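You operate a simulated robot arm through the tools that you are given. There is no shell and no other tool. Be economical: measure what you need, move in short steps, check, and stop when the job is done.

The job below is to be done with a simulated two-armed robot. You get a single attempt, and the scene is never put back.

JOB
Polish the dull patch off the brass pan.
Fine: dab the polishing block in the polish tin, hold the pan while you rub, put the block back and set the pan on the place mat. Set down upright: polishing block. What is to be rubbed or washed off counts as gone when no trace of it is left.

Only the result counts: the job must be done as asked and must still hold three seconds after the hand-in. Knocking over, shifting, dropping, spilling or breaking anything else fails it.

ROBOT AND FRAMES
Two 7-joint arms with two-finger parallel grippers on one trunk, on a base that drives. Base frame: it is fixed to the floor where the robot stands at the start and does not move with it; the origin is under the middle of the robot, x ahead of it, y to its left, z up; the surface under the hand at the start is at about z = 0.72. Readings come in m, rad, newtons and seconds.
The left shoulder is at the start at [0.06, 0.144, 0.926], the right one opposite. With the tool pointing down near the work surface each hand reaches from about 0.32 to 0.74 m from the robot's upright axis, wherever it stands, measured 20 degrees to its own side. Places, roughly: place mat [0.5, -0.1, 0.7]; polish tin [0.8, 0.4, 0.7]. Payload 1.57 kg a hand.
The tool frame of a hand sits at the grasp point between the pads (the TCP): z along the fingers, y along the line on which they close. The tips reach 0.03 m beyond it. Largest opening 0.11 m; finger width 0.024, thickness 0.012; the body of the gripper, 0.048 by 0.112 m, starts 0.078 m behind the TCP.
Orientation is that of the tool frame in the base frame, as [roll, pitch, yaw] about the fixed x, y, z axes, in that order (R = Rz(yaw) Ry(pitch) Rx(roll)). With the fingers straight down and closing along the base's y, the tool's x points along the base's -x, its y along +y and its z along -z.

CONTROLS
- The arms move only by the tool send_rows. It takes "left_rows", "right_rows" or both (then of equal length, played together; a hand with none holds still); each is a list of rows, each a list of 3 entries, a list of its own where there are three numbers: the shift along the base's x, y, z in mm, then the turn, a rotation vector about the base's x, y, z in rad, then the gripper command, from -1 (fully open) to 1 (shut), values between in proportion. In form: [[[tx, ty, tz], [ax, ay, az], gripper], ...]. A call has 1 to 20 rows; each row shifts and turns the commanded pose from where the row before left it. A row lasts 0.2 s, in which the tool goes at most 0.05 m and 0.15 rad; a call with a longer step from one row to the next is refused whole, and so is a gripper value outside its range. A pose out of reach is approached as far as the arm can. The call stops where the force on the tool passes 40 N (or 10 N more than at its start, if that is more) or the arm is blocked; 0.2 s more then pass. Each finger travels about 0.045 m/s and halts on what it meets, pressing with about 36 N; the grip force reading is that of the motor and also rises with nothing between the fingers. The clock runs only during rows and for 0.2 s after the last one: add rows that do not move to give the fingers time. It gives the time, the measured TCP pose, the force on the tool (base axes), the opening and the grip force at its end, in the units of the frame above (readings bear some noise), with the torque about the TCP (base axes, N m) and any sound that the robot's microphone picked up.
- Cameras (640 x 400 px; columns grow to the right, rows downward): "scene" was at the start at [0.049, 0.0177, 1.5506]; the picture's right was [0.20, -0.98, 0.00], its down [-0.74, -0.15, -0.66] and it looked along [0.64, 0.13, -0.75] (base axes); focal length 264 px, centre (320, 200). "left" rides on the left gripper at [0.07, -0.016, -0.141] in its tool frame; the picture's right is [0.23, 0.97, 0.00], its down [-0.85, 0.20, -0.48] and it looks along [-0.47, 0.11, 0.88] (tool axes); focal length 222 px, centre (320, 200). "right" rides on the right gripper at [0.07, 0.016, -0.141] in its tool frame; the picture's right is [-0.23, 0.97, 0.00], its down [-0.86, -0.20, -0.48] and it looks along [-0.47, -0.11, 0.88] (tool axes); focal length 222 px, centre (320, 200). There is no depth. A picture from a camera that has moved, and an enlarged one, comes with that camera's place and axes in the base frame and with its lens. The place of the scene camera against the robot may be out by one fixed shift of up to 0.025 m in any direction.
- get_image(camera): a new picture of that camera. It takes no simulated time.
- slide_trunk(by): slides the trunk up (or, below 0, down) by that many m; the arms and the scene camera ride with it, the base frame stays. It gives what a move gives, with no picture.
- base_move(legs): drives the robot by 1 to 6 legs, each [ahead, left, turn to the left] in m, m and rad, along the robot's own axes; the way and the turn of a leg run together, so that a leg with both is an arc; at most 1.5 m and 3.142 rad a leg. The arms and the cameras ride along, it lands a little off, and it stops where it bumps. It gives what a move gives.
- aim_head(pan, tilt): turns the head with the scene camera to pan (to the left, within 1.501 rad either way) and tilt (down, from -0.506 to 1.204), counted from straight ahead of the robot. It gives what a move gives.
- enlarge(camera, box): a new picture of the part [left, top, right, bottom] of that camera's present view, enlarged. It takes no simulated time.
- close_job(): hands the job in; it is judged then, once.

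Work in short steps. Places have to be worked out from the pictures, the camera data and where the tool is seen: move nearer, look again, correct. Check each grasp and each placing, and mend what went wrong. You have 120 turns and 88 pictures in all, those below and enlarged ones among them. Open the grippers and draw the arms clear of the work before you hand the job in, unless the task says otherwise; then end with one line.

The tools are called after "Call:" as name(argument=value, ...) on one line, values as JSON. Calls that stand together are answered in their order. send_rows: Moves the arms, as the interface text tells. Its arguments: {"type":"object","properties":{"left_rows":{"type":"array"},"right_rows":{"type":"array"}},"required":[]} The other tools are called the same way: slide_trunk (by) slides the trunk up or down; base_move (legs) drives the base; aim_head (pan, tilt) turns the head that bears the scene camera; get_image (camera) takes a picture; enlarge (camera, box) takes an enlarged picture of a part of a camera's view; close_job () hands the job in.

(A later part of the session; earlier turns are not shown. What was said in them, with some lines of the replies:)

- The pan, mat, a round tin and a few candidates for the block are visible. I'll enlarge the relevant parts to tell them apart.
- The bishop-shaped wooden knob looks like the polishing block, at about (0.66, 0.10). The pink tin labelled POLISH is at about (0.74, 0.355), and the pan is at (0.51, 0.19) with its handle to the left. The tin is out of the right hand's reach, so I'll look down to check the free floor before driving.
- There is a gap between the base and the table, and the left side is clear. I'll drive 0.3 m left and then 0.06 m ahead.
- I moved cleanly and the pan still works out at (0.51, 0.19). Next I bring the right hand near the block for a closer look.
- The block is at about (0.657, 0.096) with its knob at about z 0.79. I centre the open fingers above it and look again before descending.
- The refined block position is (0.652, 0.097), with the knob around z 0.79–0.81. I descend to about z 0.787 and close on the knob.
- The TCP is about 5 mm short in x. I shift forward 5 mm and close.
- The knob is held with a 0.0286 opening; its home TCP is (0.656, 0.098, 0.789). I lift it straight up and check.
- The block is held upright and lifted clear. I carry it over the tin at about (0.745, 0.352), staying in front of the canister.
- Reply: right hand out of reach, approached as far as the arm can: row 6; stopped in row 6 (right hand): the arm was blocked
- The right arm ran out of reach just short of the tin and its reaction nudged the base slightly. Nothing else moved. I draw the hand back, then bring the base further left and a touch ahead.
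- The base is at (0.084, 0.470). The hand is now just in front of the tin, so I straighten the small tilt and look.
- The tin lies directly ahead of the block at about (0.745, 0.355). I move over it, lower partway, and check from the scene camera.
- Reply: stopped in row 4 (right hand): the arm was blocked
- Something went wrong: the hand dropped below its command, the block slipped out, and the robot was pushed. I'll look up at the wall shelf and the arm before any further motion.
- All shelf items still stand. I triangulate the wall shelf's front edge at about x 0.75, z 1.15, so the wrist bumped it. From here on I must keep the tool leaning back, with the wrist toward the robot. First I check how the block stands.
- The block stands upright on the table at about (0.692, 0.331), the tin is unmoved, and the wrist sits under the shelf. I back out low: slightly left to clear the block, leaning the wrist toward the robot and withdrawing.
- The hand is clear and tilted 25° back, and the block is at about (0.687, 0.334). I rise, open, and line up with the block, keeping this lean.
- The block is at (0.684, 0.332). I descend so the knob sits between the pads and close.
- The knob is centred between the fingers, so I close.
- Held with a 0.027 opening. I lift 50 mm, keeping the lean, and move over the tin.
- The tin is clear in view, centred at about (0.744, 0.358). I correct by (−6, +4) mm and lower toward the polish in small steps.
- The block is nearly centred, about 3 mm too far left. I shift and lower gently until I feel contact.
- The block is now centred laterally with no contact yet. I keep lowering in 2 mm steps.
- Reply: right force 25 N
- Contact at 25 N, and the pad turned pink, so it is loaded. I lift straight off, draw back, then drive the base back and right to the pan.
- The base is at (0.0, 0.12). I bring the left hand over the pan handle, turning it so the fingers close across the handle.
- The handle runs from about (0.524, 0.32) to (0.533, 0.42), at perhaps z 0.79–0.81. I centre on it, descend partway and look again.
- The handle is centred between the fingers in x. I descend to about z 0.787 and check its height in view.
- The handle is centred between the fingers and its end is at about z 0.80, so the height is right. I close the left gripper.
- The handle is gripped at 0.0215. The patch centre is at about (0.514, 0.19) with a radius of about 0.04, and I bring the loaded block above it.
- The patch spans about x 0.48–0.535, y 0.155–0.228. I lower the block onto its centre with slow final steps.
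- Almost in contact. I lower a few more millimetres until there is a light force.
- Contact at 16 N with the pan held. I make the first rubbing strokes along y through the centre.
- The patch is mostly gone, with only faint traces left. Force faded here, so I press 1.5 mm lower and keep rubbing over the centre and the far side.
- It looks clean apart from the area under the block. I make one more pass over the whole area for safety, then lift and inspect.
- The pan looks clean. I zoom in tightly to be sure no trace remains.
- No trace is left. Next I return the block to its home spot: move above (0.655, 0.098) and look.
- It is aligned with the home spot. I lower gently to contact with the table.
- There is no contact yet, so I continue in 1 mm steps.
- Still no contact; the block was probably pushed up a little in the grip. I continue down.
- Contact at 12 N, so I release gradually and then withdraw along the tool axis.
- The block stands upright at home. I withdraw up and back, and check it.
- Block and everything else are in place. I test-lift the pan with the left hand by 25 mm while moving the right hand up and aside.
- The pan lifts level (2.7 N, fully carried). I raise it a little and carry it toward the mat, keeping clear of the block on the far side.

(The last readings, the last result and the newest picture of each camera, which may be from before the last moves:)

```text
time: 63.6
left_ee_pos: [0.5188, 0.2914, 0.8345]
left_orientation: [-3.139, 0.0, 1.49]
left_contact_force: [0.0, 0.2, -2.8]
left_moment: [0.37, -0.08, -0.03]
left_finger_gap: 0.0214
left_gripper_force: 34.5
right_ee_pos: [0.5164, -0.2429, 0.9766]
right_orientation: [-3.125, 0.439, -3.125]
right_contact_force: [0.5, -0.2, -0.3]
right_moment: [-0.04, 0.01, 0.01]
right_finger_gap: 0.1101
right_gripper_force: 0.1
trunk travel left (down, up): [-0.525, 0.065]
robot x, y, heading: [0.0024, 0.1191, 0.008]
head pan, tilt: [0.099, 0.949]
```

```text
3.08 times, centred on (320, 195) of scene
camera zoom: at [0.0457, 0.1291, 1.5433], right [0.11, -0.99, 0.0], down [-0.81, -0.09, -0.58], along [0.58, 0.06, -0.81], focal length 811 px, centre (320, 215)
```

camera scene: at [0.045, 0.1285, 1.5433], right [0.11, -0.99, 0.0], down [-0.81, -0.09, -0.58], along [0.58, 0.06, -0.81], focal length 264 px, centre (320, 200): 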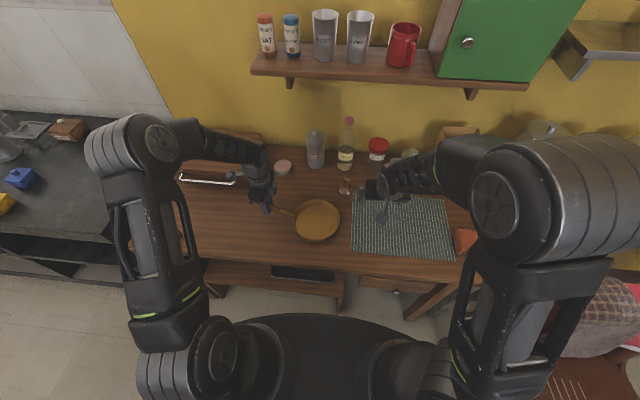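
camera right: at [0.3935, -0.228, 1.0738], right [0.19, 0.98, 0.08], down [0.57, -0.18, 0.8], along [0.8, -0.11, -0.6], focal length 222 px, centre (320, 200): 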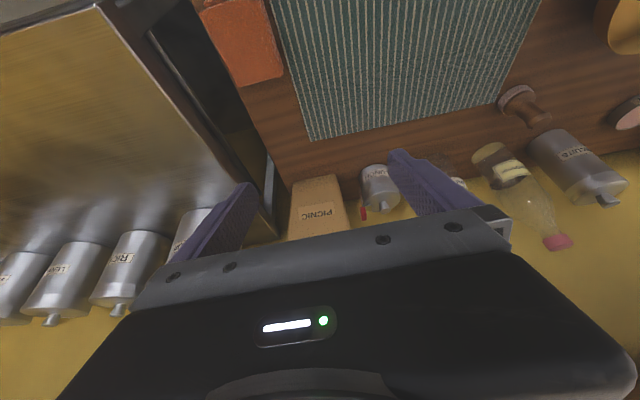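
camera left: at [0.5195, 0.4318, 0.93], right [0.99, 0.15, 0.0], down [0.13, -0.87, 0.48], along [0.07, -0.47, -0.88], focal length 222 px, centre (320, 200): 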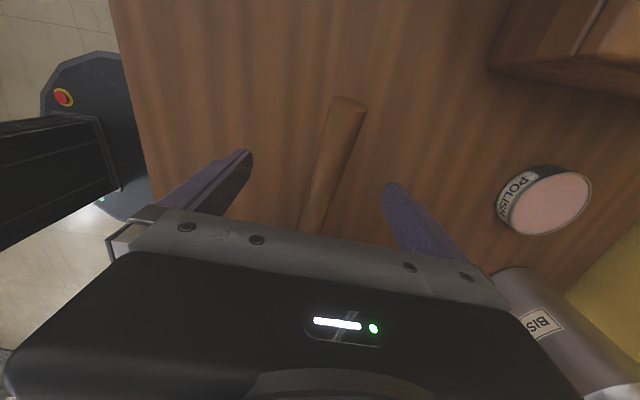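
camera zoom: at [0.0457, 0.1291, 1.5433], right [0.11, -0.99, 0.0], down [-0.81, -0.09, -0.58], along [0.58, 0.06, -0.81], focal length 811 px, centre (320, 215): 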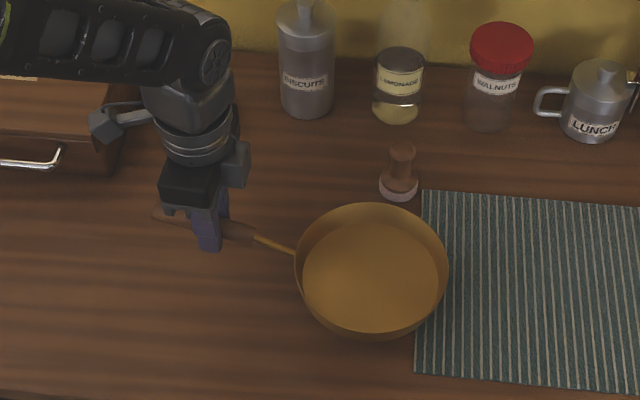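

The pan is steady and clear of the block. I continue past it and then ease forward over the mat centre.

Call:
send_rows(left_rows=[[[0, -20, 0], [0, 0, 0], 1], [[0, -22, 0], [0, 0, 0], 1], [[0, -22, 0], [0, 0, 0], 1], [[0, -22, 0], [0, 0, 0], 1], [[0, -22, 0], [0, 0, 0], 1], [[0, -22, 0], [0, 0, 0], 1], [[0, -20, 0], [0, 0, 0], 1], [[8, -20, 0], [0, 0, 0], 1], [[8, -20, 0], [0, 0, 0], 1], [[8, -20, 0], [0, 0, 0], 1], [[8, -18, 0], [0, 0, 0], 1], [[0, 0, 0], [0, 0, 0], 1]])

Call:
get_image(camera="scene")

Call:
enlarge(camera="scene", box=[310, 140, 470, 280])

```text
time: 66.2
left_ee_pos: [0.5489, 0.0616, 0.832]
left_orientation: [-3.138, 0.0, 1.49]
left_contact_force: [-0.4, 0.3, -2.7]
left_moment: [0.4, -0.05, 0.02]
left_finger_gap: 0.0215
left_gripper_force: 34.7
right_ee_pos: [0.5144, -0.244, 0.9752]
right_orientation: [-3.125, 0.438, -3.123]
right_contact_force: [-0.7, -0.3, 0.0]
right_moment: [0.01, -0.01, 0.01]
right_finger_gap: 0.11
right_gripper_force: 0.1
trunk travel left (down, up): [-0.525, 0.065]
robot x, y, heading: [0.0033, 0.115, 0.012]
head pan, tilt: [0.099, 0.949]
```

```text
24 pictures are left
camera scene: at [0.0456, 0.129, 1.5433], right [0.11, -0.99, 0.0], down [-0.81, -0.09, -0.58], along [0.58, 0.06, -0.81], focal length 264 px, centre (320, 200)
```

scene: 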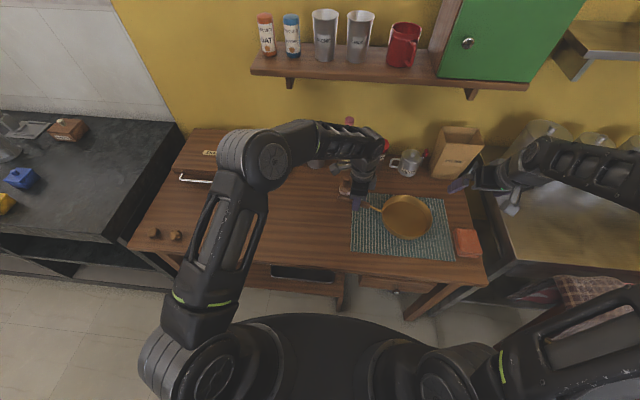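

```text
2.86 times, centred on (390, 210) of scene
camera zoom: at [0.0456, 0.129, 1.5433], right [0.11, -0.99, 0.0], down [-0.81, -0.09, -0.58], along [0.58, 0.06, -0.81], focal length 753 px, centre (120, 171)
```

zoom: 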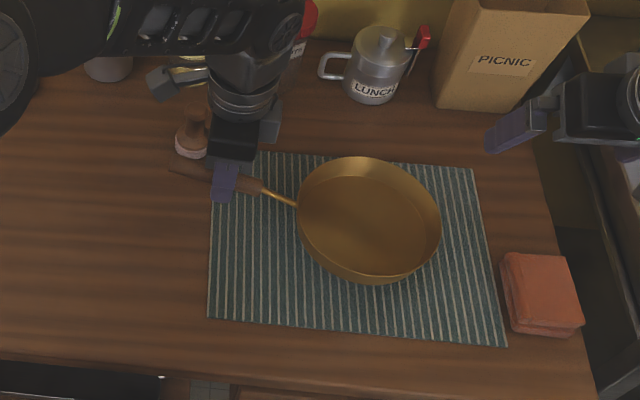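

The pan is over the mat, and lowering it will bring it near the mat centre. I lower slowly until touchdown.

Call:
send_rows(left_rows=[[[2, 0, -10], [0, 0, 0], 1], [[2, 0, -10], [0, 0, 0], 1], [[0, 0, -8], [0, 0, 0], 1], [[0, 0, -5], [0, 0, 0], 1], [[0, 0, -2], [0, 0, 0], 1], [[0, 0, -2], [0, 0, 0], 1], [[0, 0, -2], [0, 0, 0], 1], [[0, 0, 0], [0, 0, 0], 1]])

Call:
enlarge(camera="scene", box=[310, 140, 470, 280])

Call:
get_image(camera="left")

```text
time: 68.0
left_ee_pos: [0.5534, 0.0611, 0.7944]
left_orientation: [-3.138, 0.001, 1.491]
left_contact_force: [0.5, 0.6, -3.2]
left_moment: [0.4, -0.03, 0.0]
left_finger_gap: 0.0213
left_gripper_force: 34.5
right_ee_pos: [0.5163, -0.2427, 0.9757]
right_orientation: [-3.126, 0.44, -3.124]
right_contact_force: [-0.2, 0.7, -0.2]
right_moment: [0.01, 0.02, 0.0]
right_finger_gap: 0.11
right_gripper_force: 0.0
trunk travel left (down, up): [-0.525, 0.065]
robot x, y, heading: [0.0043, 0.1169, 0.008]
head pan, tilt: [0.099, 0.949]
```

```text
2.86 times, centred on (390, 210) of scene
camera zoom: at [0.0457, 0.1288, 1.5433], right [0.11, -0.99, 0.0], down [-0.81, -0.09, -0.58], along [0.58, 0.06, -0.81], focal length 753 px, centre (120, 171)
```

zoom: 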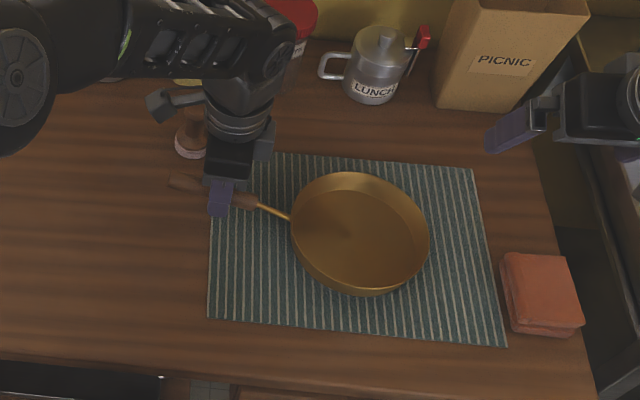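

```text
21 pictures are left
camera left: at [0.544, 0.1332, 0.9361], right [0.99, 0.15, 0.0], down [0.13, -0.87, 0.48], along [0.07, -0.47, -0.88], focal length 222 px, centre (320, 200)
```

left: 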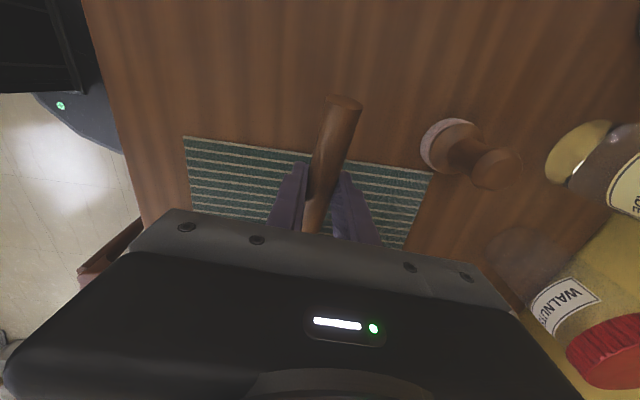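

There is no contact yet and the pan is well within the mat. I lower in 1 mm steps.

Call:
send_rows(left_rows=[[[0, 0, -1], [0, 0, 0], 1], [[0, 0, -1], [0, 0, 0], 1], [[0, 0, -1], [0, 0, 0], 1], [[0, 0, -1], [0, 0, 0], 1], [[0, 0, 0], [0, 0, 0], 1]])

```text
time: 69.2
left_ee_pos: [0.5541, 0.0619, 0.7921]
left_orientation: [3.139, 0.001, 1.49]
left_contact_force: [0.8, 2.0, 11.4]
left_moment: [-0.87, 0.07, -0.02]
left_finger_gap: 0.0211
left_gripper_force: 34.7
right_ee_pos: [0.5156, -0.2427, 0.9756]
right_orientation: [-3.127, 0.441, -3.125]
right_contact_force: [-0.2, 0.0, -1.0]
right_moment: [0.05, -0.01, -0.01]
right_finger_gap: 0.1099
right_gripper_force: 0.0
trunk travel left (down, up): [-0.525, 0.065]
robot x, y, heading: [0.0003, 0.1201, 0.007]
head pan, tilt: [0.099, 0.949]
```

The pan has touched down. I ease off 1 mm, open only partway because of the nearby block, then rise straight up.

Call:
send_rows(left_rows=[[[0, 0, 1], [0, 0, 0], 1], [[0, 0, 0.5], [0, 0, 0], 0.6], [[0, 0, 0], [0, 0, 0], 0.4], [[0, 0, 0], [0, 0, 0], 0.1], [[0, 0, 0], [0, 0, 0], 0.1], [[0, 0, 0], [0, 0, 0], 0.1]])

Call:
get_image(camera="left")

```text
time: 70.6
left_ee_pos: [0.5531, 0.0621, 0.7919]
left_orientation: [-3.14, 0.001, 1.492]
left_contact_force: [0.4, 0.0, 0.4]
left_moment: [0.01, 0.0, 0.02]
left_finger_gap: 0.0496
left_gripper_force: 0.2
right_ee_pos: [0.5163, -0.2438, 0.9757]
right_orientation: [-3.125, 0.44, -3.123]
right_contact_force: [0.7, 0.4, 0.1]
right_moment: [0.02, -0.02, 0.01]
right_finger_gap: 0.1099
right_gripper_force: 0.1
trunk travel left (down, up): [-0.525, 0.065]
robot x, y, heading: [0.0027, 0.1182, 0.007]
head pan, tilt: [0.099, 0.949]
```

```text
20 pictures are left
camera left: at [0.5436, 0.1338, 0.9332], right [0.99, 0.15, 0.0], down [0.13, -0.87, 0.48], along [0.07, -0.47, -0.88], focal length 222 px, centre (320, 200)
```

left: 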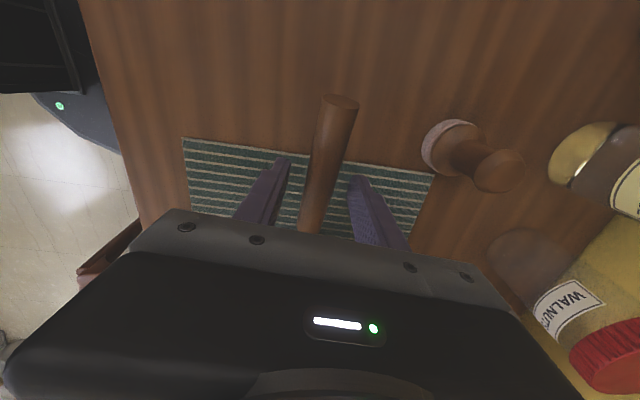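

The fingers are free on both sides of the handle. I rise straight up and draw the left arm away to the left and back.

Call:
send_rows(left_rows=[[[0, 0, 20], [0, 0, 0], 0.1], [[0, 0, 35], [0, 0, 0], 0.1], [[0, 0, 40], [0, 0, 0], 0.1], [[0, 0, 40], [0, 0, 0], -0.3], [[-10, 40, 20], [0, 0, 0], -1], [[-10, 45, 0], [0, 0, 0], -1], [[-10, 45, 0], [0, 0, 0], -1], [[-10, 45, 0], [0, 0, 0], -1], [[-10, 45, 0], [0, 0, 0], -1], [[0, 0, 0], [0, 0, 0], -1]])

Call:
get_image(camera="scene")

Call:
enlarge(camera="scene", box=[300, 140, 480, 280])

```text
time: 72.8
left_ee_pos: [0.5036, 0.2814, 0.9472]
left_orientation: [-3.139, 0.002, 1.491]
left_contact_force: [0.8, 0.5, 1.0]
left_moment: [-0.01, -0.02, 0.0]
left_finger_gap: 0.1101
left_gripper_force: 0.1
right_ee_pos: [0.5163, -0.2439, 0.9746]
right_orientation: [-3.128, 0.438, -3.122]
right_contact_force: [0.4, 0.4, 0.7]
right_moment: [-0.03, 0.0, -0.02]
right_finger_gap: 0.1098
right_gripper_force: 0.1
trunk travel left (down, up): [-0.525, 0.065]
robot x, y, heading: [-0.0009, 0.121, 0.01]
head pan, tilt: [0.099, 0.949]
```

```text
19 pictures are left
camera scene: at [0.0456, 0.1285, 1.5433], right [0.11, -0.99, 0.0], down [-0.81, -0.09, -0.58], along [0.58, 0.06, -0.81], focal length 264 px, centre (320, 200)
```

scene: 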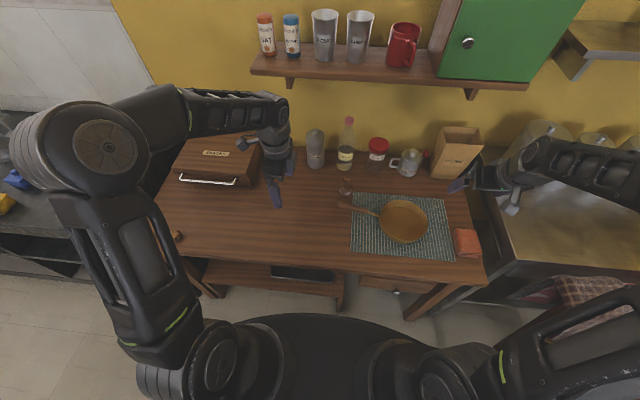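

```text
2.86 times, centred on (390, 210) of scene
camera zoom: at [0.0456, 0.1285, 1.5433], right [0.11, -0.99, 0.0], down [-0.81, -0.09, -0.58], along [0.58, 0.06, -0.81], focal length 753 px, centre (120, 171)
```

zoom: 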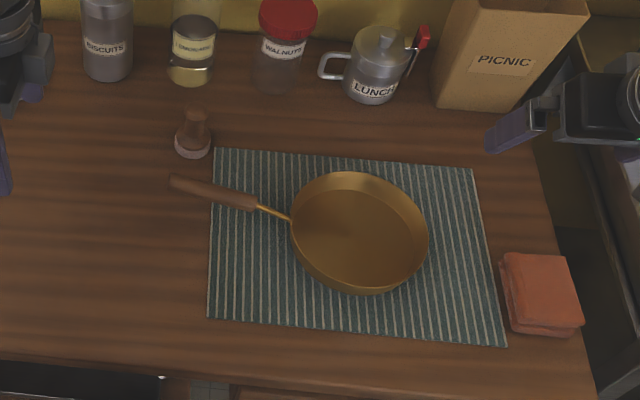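

Pan on the mat, block upright at home. I take one last close look at the pan floor for any trace.

Call:
enlarge(camera="scene", box=[374, 196, 434, 246])

Call:
enlarge(camera="left", box=[200, 100, 420, 240])

```text
8.00 times, centred on (404, 221) of scene
camera zoom: at [0.0456, 0.1285, 1.5433], right [0.11, -0.99, 0.0], down [-0.81, -0.09, -0.58], along [0.58, 0.06, -0.81], focal length 2109 px, centre (-352, 32)
```

zoom: 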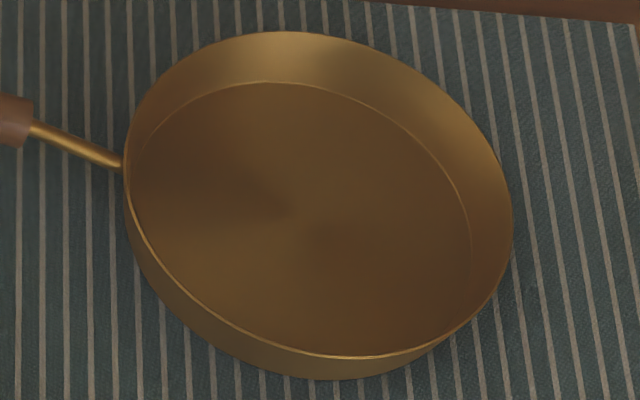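

```text
2.86 times, centred on (310, 170) of left
camera zoom: at [0.493, 0.353, 1.0876], right [0.99, 0.15, 0.0], down [0.13, -0.87, 0.48], along [0.07, -0.47, -0.88], focal length 635 px, centre (349, 286)
```

zoom: 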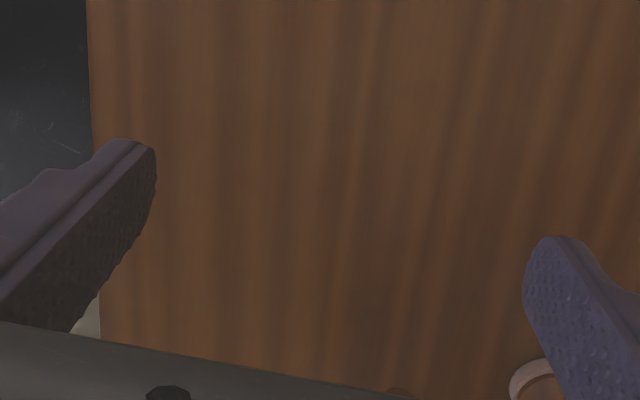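

The pan is spotless apart from smooth reflections, and both grippers are open and clear. I hand the job in.

Call:
close_job()

```text
The job is handed in.
```

I polished the dull patch off the brass pan and set the pan on the place mat. The polishing block is upright back in its spot. On the way to the tin the right wrist bumped the wall shelf and the block slipped out, but it landed upright and nothing on the shelf or table moved that I could see.
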